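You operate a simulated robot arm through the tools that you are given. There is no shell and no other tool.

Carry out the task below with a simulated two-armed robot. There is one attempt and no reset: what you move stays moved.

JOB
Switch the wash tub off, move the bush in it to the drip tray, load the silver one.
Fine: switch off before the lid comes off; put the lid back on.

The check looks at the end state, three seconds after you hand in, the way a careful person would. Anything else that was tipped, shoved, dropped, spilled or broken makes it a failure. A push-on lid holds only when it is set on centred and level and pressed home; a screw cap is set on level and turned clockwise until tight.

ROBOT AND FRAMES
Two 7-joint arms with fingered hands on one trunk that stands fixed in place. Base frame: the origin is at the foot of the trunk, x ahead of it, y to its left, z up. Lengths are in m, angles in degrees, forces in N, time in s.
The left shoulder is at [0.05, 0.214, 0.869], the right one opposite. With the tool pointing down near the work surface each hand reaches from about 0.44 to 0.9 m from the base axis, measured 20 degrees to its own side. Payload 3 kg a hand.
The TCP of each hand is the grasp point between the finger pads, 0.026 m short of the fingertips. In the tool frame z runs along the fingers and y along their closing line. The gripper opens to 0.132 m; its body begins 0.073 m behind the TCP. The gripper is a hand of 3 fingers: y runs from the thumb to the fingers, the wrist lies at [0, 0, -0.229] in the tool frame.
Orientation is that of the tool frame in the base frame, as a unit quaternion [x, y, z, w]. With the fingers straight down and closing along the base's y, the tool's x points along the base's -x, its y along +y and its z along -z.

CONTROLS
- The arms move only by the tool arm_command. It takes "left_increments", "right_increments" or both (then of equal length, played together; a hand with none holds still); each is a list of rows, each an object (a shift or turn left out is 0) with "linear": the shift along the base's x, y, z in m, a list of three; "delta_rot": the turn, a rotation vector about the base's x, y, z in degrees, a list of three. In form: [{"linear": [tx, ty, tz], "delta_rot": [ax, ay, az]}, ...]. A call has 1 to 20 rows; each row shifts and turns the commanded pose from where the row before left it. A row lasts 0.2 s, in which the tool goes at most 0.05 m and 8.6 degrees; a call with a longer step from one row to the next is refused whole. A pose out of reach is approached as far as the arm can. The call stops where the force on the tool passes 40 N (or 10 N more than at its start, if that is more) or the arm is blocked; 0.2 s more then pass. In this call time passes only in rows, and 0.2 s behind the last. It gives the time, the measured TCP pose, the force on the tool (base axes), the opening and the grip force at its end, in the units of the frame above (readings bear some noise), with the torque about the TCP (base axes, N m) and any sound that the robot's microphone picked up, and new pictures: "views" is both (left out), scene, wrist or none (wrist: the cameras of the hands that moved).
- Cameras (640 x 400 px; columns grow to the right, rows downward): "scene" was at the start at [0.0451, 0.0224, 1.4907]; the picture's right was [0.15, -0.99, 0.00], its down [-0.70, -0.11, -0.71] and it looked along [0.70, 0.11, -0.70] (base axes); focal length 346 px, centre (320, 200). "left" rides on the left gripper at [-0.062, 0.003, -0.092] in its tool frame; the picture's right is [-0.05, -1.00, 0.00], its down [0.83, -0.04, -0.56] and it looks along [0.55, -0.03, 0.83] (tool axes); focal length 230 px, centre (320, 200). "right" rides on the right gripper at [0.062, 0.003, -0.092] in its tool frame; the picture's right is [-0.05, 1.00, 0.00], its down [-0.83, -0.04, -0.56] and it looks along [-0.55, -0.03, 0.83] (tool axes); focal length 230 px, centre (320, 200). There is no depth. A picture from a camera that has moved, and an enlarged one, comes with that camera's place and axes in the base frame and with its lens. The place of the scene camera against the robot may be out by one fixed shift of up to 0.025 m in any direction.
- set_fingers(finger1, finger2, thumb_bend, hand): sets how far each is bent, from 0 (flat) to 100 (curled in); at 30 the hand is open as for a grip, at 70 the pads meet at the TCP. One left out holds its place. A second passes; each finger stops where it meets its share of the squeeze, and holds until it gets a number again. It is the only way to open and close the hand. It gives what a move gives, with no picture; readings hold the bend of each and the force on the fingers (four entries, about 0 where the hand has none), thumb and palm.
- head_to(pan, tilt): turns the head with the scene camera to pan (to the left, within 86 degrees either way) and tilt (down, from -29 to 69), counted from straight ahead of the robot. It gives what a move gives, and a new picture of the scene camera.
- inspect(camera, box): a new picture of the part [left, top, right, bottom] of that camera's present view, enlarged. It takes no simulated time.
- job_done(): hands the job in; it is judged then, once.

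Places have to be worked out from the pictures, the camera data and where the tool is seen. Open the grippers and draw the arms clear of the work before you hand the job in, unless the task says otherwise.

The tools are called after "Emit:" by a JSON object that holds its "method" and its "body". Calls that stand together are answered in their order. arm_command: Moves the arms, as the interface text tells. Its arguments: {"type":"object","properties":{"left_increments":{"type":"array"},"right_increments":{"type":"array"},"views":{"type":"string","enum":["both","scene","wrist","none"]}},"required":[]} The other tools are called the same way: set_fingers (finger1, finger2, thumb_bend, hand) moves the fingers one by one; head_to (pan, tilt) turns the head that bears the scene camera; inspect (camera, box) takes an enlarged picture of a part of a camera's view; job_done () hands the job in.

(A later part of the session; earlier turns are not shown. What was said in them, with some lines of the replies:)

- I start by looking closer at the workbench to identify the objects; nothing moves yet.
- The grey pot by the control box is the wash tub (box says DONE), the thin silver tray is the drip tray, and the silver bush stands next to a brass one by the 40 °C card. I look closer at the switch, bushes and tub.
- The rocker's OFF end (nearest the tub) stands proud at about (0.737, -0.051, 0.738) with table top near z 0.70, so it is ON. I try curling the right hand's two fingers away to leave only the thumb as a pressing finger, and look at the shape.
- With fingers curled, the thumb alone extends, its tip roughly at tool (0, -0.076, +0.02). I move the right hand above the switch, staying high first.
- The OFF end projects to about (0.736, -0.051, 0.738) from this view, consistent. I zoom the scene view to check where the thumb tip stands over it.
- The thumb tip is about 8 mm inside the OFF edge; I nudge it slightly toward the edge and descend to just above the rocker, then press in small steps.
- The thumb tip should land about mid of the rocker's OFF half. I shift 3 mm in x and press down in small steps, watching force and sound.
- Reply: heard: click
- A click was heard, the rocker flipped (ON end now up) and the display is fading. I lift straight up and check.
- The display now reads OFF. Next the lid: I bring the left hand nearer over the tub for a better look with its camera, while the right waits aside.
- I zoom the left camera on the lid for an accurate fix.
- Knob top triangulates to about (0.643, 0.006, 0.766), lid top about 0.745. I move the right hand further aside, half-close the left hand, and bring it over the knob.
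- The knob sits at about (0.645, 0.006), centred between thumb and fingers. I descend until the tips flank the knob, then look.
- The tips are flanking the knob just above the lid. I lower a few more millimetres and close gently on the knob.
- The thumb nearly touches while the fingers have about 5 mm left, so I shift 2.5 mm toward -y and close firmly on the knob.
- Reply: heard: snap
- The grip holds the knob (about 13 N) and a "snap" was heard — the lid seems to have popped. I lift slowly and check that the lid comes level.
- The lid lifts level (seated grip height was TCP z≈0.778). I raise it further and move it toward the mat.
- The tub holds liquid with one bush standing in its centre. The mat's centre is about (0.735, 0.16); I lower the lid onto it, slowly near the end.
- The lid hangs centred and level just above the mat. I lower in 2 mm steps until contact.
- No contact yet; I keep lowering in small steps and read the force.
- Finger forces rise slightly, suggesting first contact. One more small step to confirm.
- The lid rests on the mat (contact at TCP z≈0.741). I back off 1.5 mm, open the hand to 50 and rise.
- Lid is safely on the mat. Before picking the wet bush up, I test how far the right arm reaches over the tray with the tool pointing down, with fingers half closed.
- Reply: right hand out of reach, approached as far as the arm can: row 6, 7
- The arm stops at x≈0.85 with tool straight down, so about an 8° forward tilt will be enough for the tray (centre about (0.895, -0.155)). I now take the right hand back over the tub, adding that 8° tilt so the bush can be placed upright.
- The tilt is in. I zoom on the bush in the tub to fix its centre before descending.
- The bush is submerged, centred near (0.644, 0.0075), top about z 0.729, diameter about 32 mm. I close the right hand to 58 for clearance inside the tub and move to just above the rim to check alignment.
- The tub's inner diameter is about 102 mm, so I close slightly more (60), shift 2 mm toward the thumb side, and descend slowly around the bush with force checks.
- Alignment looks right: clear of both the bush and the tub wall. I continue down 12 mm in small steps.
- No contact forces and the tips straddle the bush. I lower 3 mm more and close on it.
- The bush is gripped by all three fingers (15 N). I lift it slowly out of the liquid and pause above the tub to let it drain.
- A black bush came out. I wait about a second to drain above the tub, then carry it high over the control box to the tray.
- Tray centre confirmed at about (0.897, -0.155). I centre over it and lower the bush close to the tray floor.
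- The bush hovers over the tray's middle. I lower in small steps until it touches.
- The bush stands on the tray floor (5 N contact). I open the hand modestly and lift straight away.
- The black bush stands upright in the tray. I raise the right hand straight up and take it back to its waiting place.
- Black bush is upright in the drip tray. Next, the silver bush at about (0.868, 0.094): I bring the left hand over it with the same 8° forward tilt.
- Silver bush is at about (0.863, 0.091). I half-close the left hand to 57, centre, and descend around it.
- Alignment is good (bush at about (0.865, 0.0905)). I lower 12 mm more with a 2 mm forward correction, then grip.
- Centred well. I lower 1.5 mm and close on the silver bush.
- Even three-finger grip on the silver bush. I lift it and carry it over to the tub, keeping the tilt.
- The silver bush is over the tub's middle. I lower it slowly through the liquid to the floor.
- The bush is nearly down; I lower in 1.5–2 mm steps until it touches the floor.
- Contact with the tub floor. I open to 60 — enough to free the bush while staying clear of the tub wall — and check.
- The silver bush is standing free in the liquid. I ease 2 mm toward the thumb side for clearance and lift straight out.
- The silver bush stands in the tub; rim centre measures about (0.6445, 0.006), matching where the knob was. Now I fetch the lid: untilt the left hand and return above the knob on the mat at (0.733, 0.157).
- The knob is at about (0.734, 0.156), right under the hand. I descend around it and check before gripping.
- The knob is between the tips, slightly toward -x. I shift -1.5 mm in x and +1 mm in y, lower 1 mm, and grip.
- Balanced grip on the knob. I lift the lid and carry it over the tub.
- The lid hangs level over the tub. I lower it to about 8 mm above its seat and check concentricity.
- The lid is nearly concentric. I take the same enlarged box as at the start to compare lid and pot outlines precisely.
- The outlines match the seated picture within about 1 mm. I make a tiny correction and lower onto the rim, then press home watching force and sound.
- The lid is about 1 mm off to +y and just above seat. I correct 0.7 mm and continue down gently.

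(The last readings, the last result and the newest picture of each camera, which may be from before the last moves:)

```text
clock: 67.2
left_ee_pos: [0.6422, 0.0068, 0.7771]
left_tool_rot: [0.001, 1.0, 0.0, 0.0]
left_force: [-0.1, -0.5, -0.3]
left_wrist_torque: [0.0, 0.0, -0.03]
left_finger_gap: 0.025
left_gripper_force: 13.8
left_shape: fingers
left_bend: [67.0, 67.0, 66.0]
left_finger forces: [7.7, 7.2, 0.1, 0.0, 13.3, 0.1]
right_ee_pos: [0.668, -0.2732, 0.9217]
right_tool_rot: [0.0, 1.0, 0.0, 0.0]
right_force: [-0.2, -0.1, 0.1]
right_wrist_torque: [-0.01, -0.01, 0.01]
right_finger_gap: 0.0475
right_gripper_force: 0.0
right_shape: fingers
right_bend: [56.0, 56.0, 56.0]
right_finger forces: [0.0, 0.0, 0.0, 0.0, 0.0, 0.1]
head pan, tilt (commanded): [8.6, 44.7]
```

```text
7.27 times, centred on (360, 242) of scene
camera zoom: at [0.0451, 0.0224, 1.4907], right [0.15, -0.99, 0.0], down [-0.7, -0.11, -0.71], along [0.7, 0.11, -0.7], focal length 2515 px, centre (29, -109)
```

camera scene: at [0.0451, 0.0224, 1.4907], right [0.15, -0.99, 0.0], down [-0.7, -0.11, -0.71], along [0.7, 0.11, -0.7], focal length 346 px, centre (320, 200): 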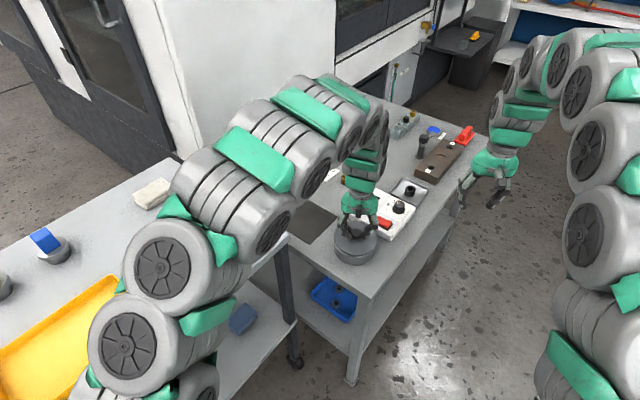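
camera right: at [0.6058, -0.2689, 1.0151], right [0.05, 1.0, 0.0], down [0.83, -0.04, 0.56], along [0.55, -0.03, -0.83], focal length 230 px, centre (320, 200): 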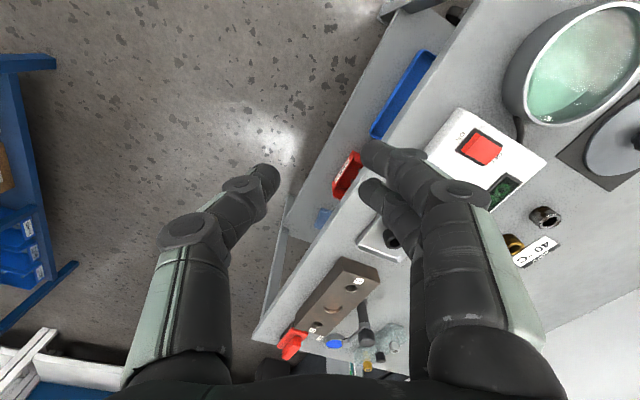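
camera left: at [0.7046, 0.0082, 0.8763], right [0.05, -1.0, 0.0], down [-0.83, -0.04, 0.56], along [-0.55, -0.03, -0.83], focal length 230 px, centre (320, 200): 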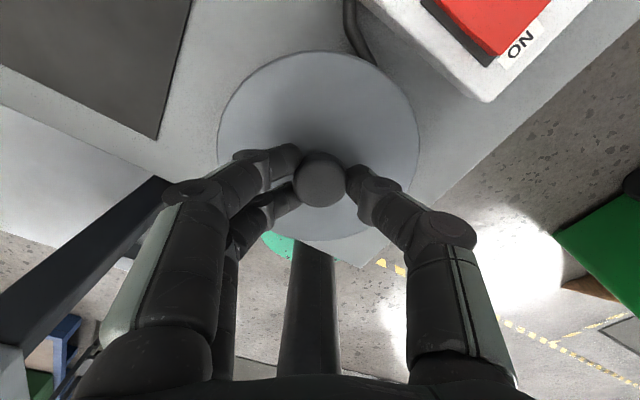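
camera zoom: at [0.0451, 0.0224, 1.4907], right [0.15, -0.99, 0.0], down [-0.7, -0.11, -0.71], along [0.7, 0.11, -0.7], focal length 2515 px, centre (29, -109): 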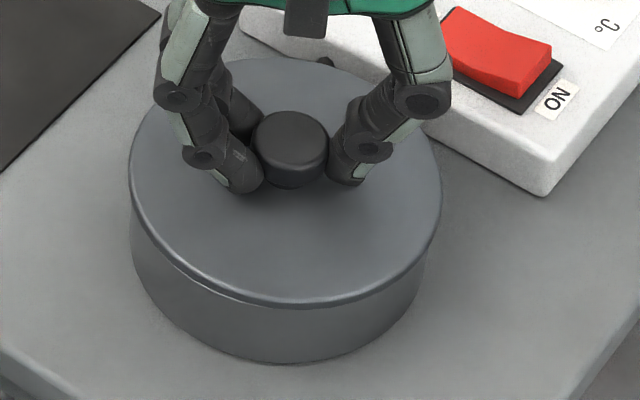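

Outlines now match the originally seated lid almost exactly. I press straight down in small steps.

Emit:
{"method": "arm_command", "body": {"left_increments": [{"linear": [0, 0, -0.001]}, {"linear": [0, 0, -0.001]}], "views": "none"}}

Emit:
{"method": "arm_command", "body": {"left_increments": [{"linear": [0, 0, -0.001]}, {"linear": [0, 0, -0.001]}], "views": "none"}}

Emit:
{"method": "inspect", "body": {"camera": "scene", "box": [320, 215, 400, 270]}}

```text
clock: 67.8
left_ee_pos: [0.6426, 0.0055, 0.7758]
left_tool_rot: [0.0, 1.0, 0.0, 0.0]
left_force: [-0.9, -0.6, 1.1]
left_wrist_torque: [-0.1, 0.02, -0.02]
left_finger_gap: 0.0249
left_gripper_force: 14.5
left_shape: fingers
left_bend: [67.0, 67.0, 66.0]
left_finger forces: [8.1, 7.6, 0.0, 0.0, 13.6, 0.1]
right_ee_pos: [0.6687, -0.2714, 0.9217]
right_tool_rot: [0.0, 1.0, 0.0, -0.001]
right_force: [-0.3, 0.0, 1.1]
right_wrist_torque: [-0.01, 0.01, 0.0]
right_finger_gap: 0.0475
right_gripper_force: 0.1
right_shape: fingers
right_bend: [56.0, 56.0, 56.0]
right_finger forces: [0.0, 0.0, 0.1, 0.0, 0.0, 0.1]
head pan, tilt (commanded): [8.6, 44.7]
```

```text
clock: 68.4
left_ee_pos: [0.6418, 0.0055, 0.7725]
left_tool_rot: [-0.001, 1.0, 0.001, 0.002]
left_force: [5.2, 2.2, 21.9]
left_wrist_torque: [0.05, -0.14, -0.04]
left_finger_gap: 0.0245
left_gripper_force: 17.1
left_shape: fingers
left_bend: [68.0, 69.0, 68.0]
left_finger forces: [12.0, 8.0, 0.0, 0.0, 15.2, 0.1]
right_ee_pos: [0.6669, -0.2736, 0.9224]
right_tool_rot: [0.001, 1.0, 0.0, 0.001]
right_force: [-0.1, 1.2, 0.3]
right_wrist_torque: [-0.01, 0.02, 0.0]
right_finger_gap: 0.0477
right_gripper_force: 0.0
right_shape: fingers
right_bend: [56.0, 56.0, 56.0]
right_finger forces: [0.0, 0.0, 0.1, 0.1, 0.1, 0.0]
head pan, tilt (commanded): [8.6, 44.7]
heard: snap
```

```text
7.27 times, centred on (360, 242) of scene
camera zoom: at [0.0449, 0.0225, 1.4907], right [0.15, -0.99, 0.0], down [-0.7, -0.11, -0.71], along [0.7, 0.11, -0.7], focal length 2515 px, centre (29, -109)
```

zoom: 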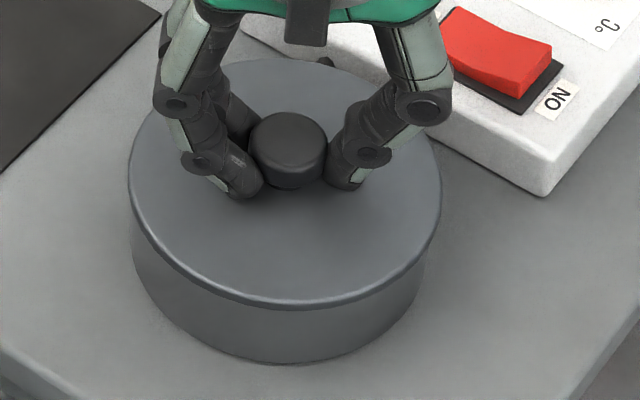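

A snap was heard at 22 N and the outline matches the original seating. I release the knob and check that the lid stays home.

Emit:
{"method": "set_fingers", "body": {"hand": "left", "finger1": 50, "finger2": 50, "thumb_bend": 50}}

Emit:
{"method": "inspect", "body": {"camera": "scene", "box": [320, 215, 400, 270]}}

```text
clock: 68.9
left_ee_pos: [0.6419, 0.0047, 0.7766]
left_tool_rot: [0.0, 1.0, -0.001, 0.002]
left_force: [-1.8, 0.1, 34.5]
left_wrist_torque: [0.09, 0.1, 0.08]
left_finger_gap: 0.0441
left_gripper_force: 16.7
left_shape: fingers
left_bend: [57.0, 58.0, 56.0]
left_finger forces: [8.4, 9.1, 0.1, 0.0, 16.2, 0.0]
right_ee_pos: [0.6685, -0.2732, 0.9218]
right_tool_rot: [-0.001, 1.0, 0.001, 0.0]
right_force: [-0.3, 0.6, 0.3]
right_wrist_torque: [-0.02, 0.0, -0.01]
right_finger_gap: 0.0474
right_gripper_force: 0.1
right_shape: fingers
right_bend: [56.0, 56.0, 56.0]
right_finger forces: [0.1, 0.0, 0.0, 0.0, 0.0, 0.1]
head pan, tilt (commanded): [8.6, 44.7]
stopped (left hand): the force on the tool passed its limit at 42 N (the readings are from after the stop); the commanded pose is now the measured one
```

```text
7.27 times, centred on (360, 242) of scene
camera zoom: at [0.0447, 0.0224, 1.4907], right [0.15, -0.99, 0.0], down [-0.7, -0.11, -0.71], along [0.7, 0.11, -0.7], focal length 2515 px, centre (29, -109)
```

zoom: 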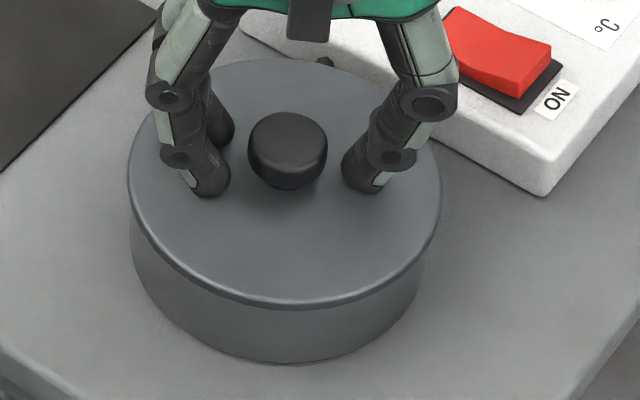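

Opening pushed the fingertips onto the lid (extra downward press only); the lid remains seated. I rise straight up.

Emit:
{"method": "arm_command", "body": {"left_increments": [{"linear": [0, 0, 0.005]}, {"linear": [0, 0, 0.01]}, {"linear": [0, 0, 0.03]}, {"linear": [0, 0, 0.04]}]}}

Emit:
{"method": "inspect", "body": {"camera": "scene", "box": [320, 215, 400, 270]}}

Emit:
{"method": "inspect", "body": {"camera": "left", "box": [220, 30, 420, 210]}}

Emit:
{"method": "inspect", "body": {"camera": "right", "box": [440, 0, 640, 160]}}

```text
clock: 69.9
left_ee_pos: [0.6438, 0.0042, 0.8594]
left_tool_rot: [0.0, 1.0, -0.001, 0.001]
left_force: [-1.3, -0.3, -0.3]
left_wrist_torque: [-0.03, -0.03, 0.01]
left_finger_gap: 0.0671
left_gripper_force: 0.0
left_shape: fingers
left_bend: [50.0, 50.0, 50.0]
left_finger forces: [0.0, 0.1, 0.1, 0.1, 0.0, 0.1]
right_ee_pos: [0.6686, -0.2742, 0.9218]
right_tool_rot: [0.0, 1.0, 0.001, 0.001]
right_force: [-0.4, 0.1, 0.9]
right_wrist_torque: [-0.05, -0.03, 0.01]
right_finger_gap: 0.0476
right_gripper_force: 0.1
right_shape: fingers
right_bend: [56.0, 56.0, 56.0]
right_finger forces: [0.0, 0.0, 0.0, 0.1, 0.0, 0.0]
head pan, tilt (commanded): [8.6, 44.7]
camera scene: at [0.0451, 0.0224, 1.4907], right [0.15, -0.99, 0.0], down [-0.7, -0.11, -0.71], along [0.7, 0.11, -0.7], focal length 346 px, centre (320, 200)
camera left: at [0.7048, 0.0058, 0.9509], right [0.05, -1.0, 0.0], down [-0.83, -0.04, 0.55], along [-0.55, -0.03, -0.83], focal length 230 px, centre (320, 200)
```

scene: 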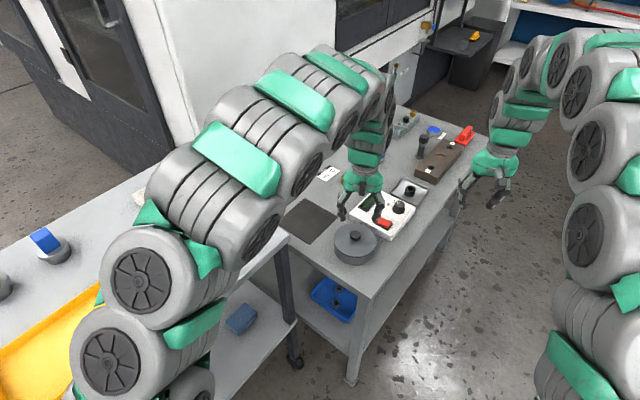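
left: 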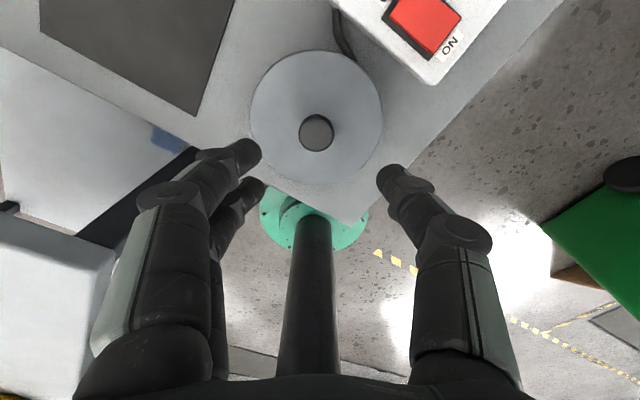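

```text
7.27 times, centred on (360, 242) of scene
camera zoom: at [0.0451, 0.0224, 1.4907], right [0.15, -0.99, 0.0], down [-0.7, -0.11, -0.71], along [0.7, 0.11, -0.7], focal length 2515 px, centre (29, -109)
```

zoom: 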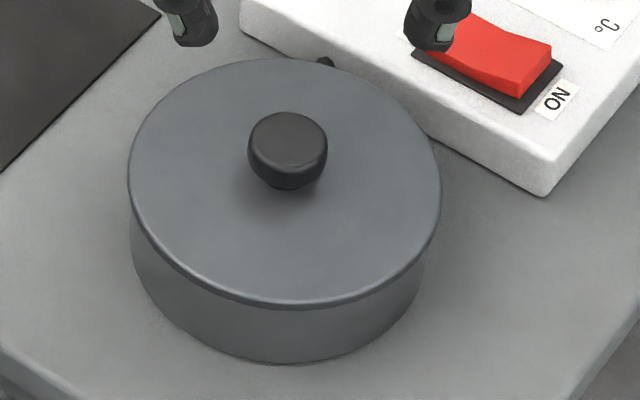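

```text
2.22 times, centred on (320, 120) of left
camera zoom: at [0.7048, 0.0058, 0.9509], right [0.05, -1.0, 0.0], down [-0.83, -0.04, 0.55], along [-0.55, -0.03, -0.83], focal length 511 px, centre (320, 378)
```

zoom: 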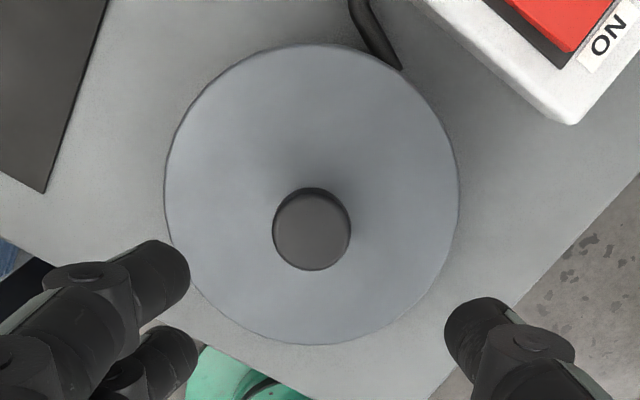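

```text
2.50 times, centred on (540, 80) of right
camera zoom: at [0.6063, -0.2688, 1.0148], right [0.05, 1.0, 0.0], down [0.83, -0.04, 0.56], along [0.55, -0.03, -0.83], focal length 575 px, centre (-230, 500)
```

zoom: 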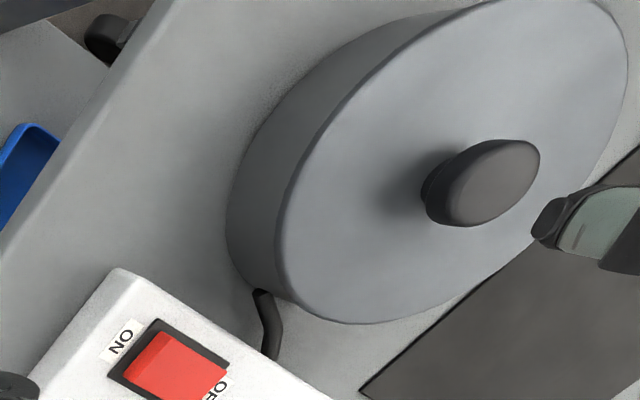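

The lid looks exactly as at the start. I now withdraw both arms to their starting places.

Emit:
{"method": "arm_command", "body": {"left_increments": [{"linear": [0, 0.01, 0.04]}, {"linear": [0.005, 0.035, 0.03]}, {"linear": [0.005, 0.04, 0.025]}, {"linear": [0.005, 0.043, 0.02]}, {"linear": [0.005, 0.043, 0.02]}, {"linear": [0.005, 0.043, 0.02]}, {"linear": [0.007, 0.043, 0.01]}, {"linear": [0.007, 0.043, 0.01]}, {"linear": [0.007, 0.043, 0.005]}], "right_increments": [{"linear": [-0.01, 0, 0.015]}, {"linear": [-0.01, 0, 0.015]}, {"linear": [-0.01, 0, 0.015]}, {"linear": [-0.01, 0, 0.015]}, {"linear": [-0.01, 0.005, 0.015]}, {"linear": [-0.01, 0.005, 0.015]}, {"linear": [-0.01, 0.005, 0.015]}, {"linear": [-0.01, 0.005, 0]}, {"linear": [-0.007, 0.005, 0]}]}}

Emit:
{"method": "set_fingers", "body": {"hand": "left", "finger1": 30, "finger2": 30, "thumb_bend": 30}}

Emit:
{"method": "set_fingers", "body": {"hand": "right", "finger1": 30, "finger2": 30, "thumb_bend": 30}}

Emit:
{"method": "inspect", "body": {"camera": "scene", "box": [260, 160, 440, 280]}}

Emit:
{"method": "inspect", "body": {"camera": "scene", "box": [340, 90, 500, 210]}}

Emit:
{"method": "inspect", "body": {"camera": "scene", "box": [320, 215, 400, 270]}}

```text
clock: 71.9
left_ee_pos: [0.6904, 0.3478, 1.0406]
left_tool_rot: [0.0, 1.0, 0.0, 0.002]
left_force: [-0.1, 0.0, 0.2]
left_wrist_torque: [-0.02, 0.02, 0.0]
left_finger_gap: 0.067
left_gripper_force: 0.0
left_shape: fingers
left_bend: [50.0, 50.0, 50.0]
left_finger forces: [0.0, 0.0, 0.0, 0.0, 0.0, 0.0]
right_ee_pos: [0.5826, -0.2482, 1.0255]
right_tool_rot: [0.0, 1.0, 0.0, 0.0]
right_force: [0.2, -0.7, 0.1]
right_wrist_torque: [0.02, -0.01, -0.01]
right_finger_gap: 0.0474
right_gripper_force: 0.0
right_shape: fingers
right_bend: [56.0, 56.0, 56.0]
right_finger forces: [0.1, 0.0, 0.1, 0.1, 0.0, 0.0]
head pan, tilt (commanded): [8.6, 44.7]
camera scene: at [0.0451, 0.0224, 1.4907], right [0.15, -0.99, 0.0], down [-0.7, -0.11, -0.71], along [0.7, 0.11, -0.7], focal length 346 px, centre (320, 200)
camera right: at [0.5205, -0.2449, 1.1191], right [0.05, 1.0, 0.0], down [0.83, -0.04, 0.55], along [0.55, -0.03, -0.83], focal length 230 px, centre (320, 200)
camera left: at [0.7524, 0.3503, 1.1322], right [0.05, -1.0, 0.0], down [-0.83, -0.04, 0.55], along [-0.55, -0.03, -0.83], focal length 230 px, centre (320, 200)
```

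scene: 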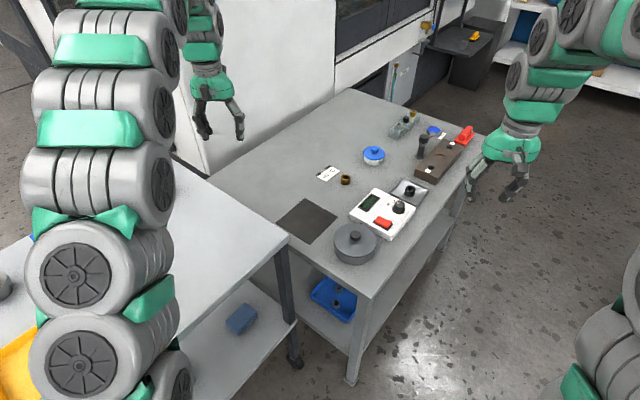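
right: 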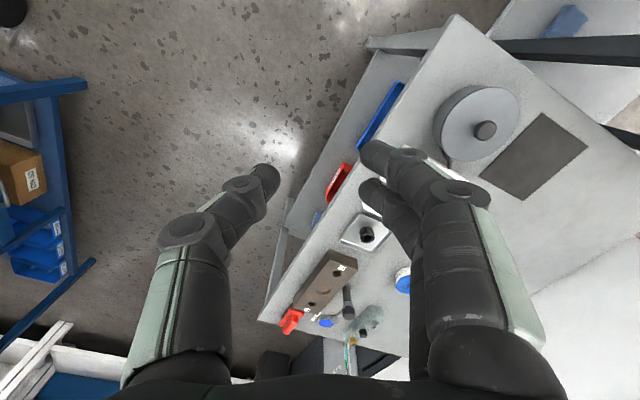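
left: 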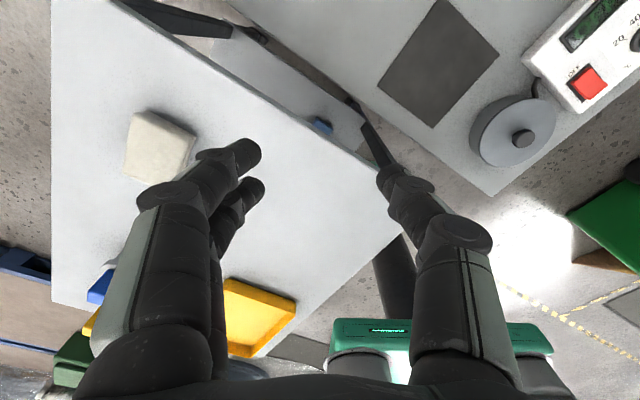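

```text
clock: 72.9
left_ee_pos: [0.6911, 0.3472, 1.039]
left_tool_rot: [-0.001, 1.0, -0.001, 0.002]
left_force: [-0.3, 0.8, -0.4]
left_wrist_torque: [0.03, 0.01, -0.03]
left_finger_gap: 0.1339
left_gripper_force: 0.0
left_shape: fingers
left_bend: [30.0, 30.0, 30.0]
left_finger forces: [0.0, 0.0, 0.0, 0.1, 0.1, 0.0]
right_ee_pos: [0.583, -0.2495, 1.0257]
right_tool_rot: [-0.001, 1.0, 0.001, 0.0]
right_force: [-0.3, 0.1, -0.6]
right_wrist_torque: [0.01, -0.02, -0.01]
right_finger_gap: 0.0474
right_gripper_force: 0.1
right_shape: fingers
right_bend: [56.0, 56.0, 56.0]
right_finger forces: [0.0, 0.0, 0.1, 0.0, 0.0, 0.0]
head pan, tilt (commanded): [8.6, 44.7]
```

```text
clock: 73.9
left_ee_pos: [0.6905, 0.3465, 1.0386]
left_tool_rot: [0.0, 1.0, -0.001, 0.002]
left_force: [-0.5, 0.7, -0.3]
left_wrist_torque: [-0.01, -0.01, -0.01]
left_finger_gap: 0.1339
left_gripper_force: 0.1
left_shape: fingers
left_bend: [30.0, 30.0, 30.0]
left_finger forces: [0.0, 0.0, 0.0, 0.0, 0.0, 0.1]
right_ee_pos: [0.5824, -0.2493, 1.0263]
right_tool_rot: [0.0, 1.0, 0.0, 0.001]
right_force: [0.2, 0.0, 1.7]
right_wrist_torque: [0.02, -0.03, -0.04]
right_finger_gap: 0.1337
right_gripper_force: 0.1
right_shape: fingers
right_bend: [30.0, 30.0, 30.0]
right_finger forces: [0.1, 0.0, 0.1, 0.0, 0.0, 0.0]
head pan, tilt (commanded): [8.6, 44.7]
```

```text
3.33 times, centred on (350, 220) of scene
camera zoom: at [0.0451, 0.0224, 1.4907], right [0.15, -0.99, 0.0], down [-0.7, -0.11, -0.71], along [0.7, 0.11, -0.7], focal length 1153 px, centre (220, 133)
```

zoom: 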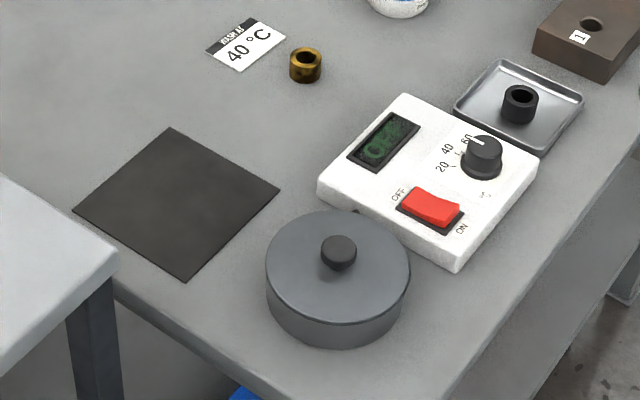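

```text
3.33 times, centred on (420, 150) of scene
camera zoom: at [0.0451, 0.0224, 1.4907], right [0.15, -0.99, 0.0], down [-0.7, -0.11, -0.71], along [0.7, 0.11, -0.7], focal length 1153 px, centre (-13, 367)
```

zoom: 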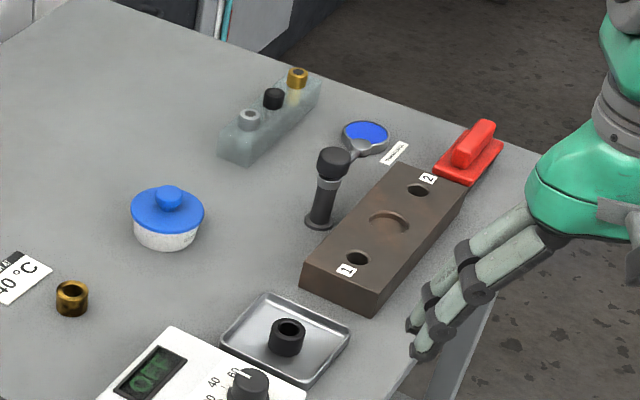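

```text
7.27 times, centred on (360, 242) of scene
camera zoom: at [0.0451, 0.0224, 1.4907], right [0.15, -0.99, 0.0], down [-0.7, -0.11, -0.71], along [0.7, 0.11, -0.7], focal length 2515 px, centre (29, -109)
```

zoom: 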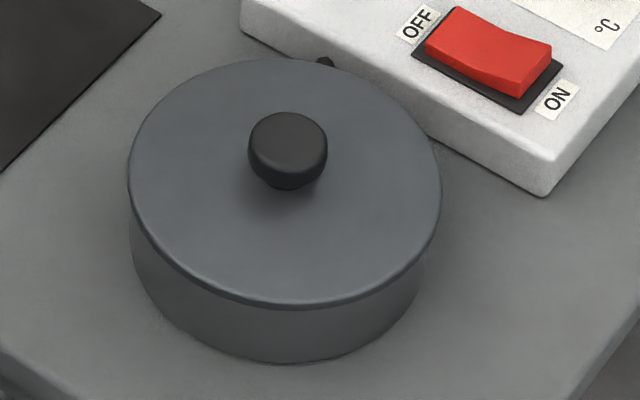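

Final state: the display reads OFF, the black bush stands upright in the drip tray, and the silver bush is in the tub. The lid is snapped on in its original position. Nothing else moved, and both arms are clear with open hands, so I hand in the job.

Emit:
{"method": "job_done", "body": {}}

```text
The job is handed in.
```

The job is done and handed in; I have no result from the check yet.

- **Switch:** I switched the wash tub off before touching the lid. It clicked, and the display now reads OFF.
- **Old bush:** The bush in the tub was a black one. It now stands upright in the drip tray.
- **Silver bush:** It was standing upright on the floor of the tub when I put the lid back on.
- **Lid:** I rested it on the dark mat while I worked, then pressed it back on until it snapped. It sits exactly as it did in the first picture.

When I let go of the lid, the opening fingers pushed down on it with 42 N and tripped the force limit. The lid and tub did not shift.

I left the temperature knob as it was, pointing near 60, although the card says to wash at 40 °C, because changing it was not part of the job. In the last pictures nothing else had moved or spilled, and both arms were clear with the hands open.
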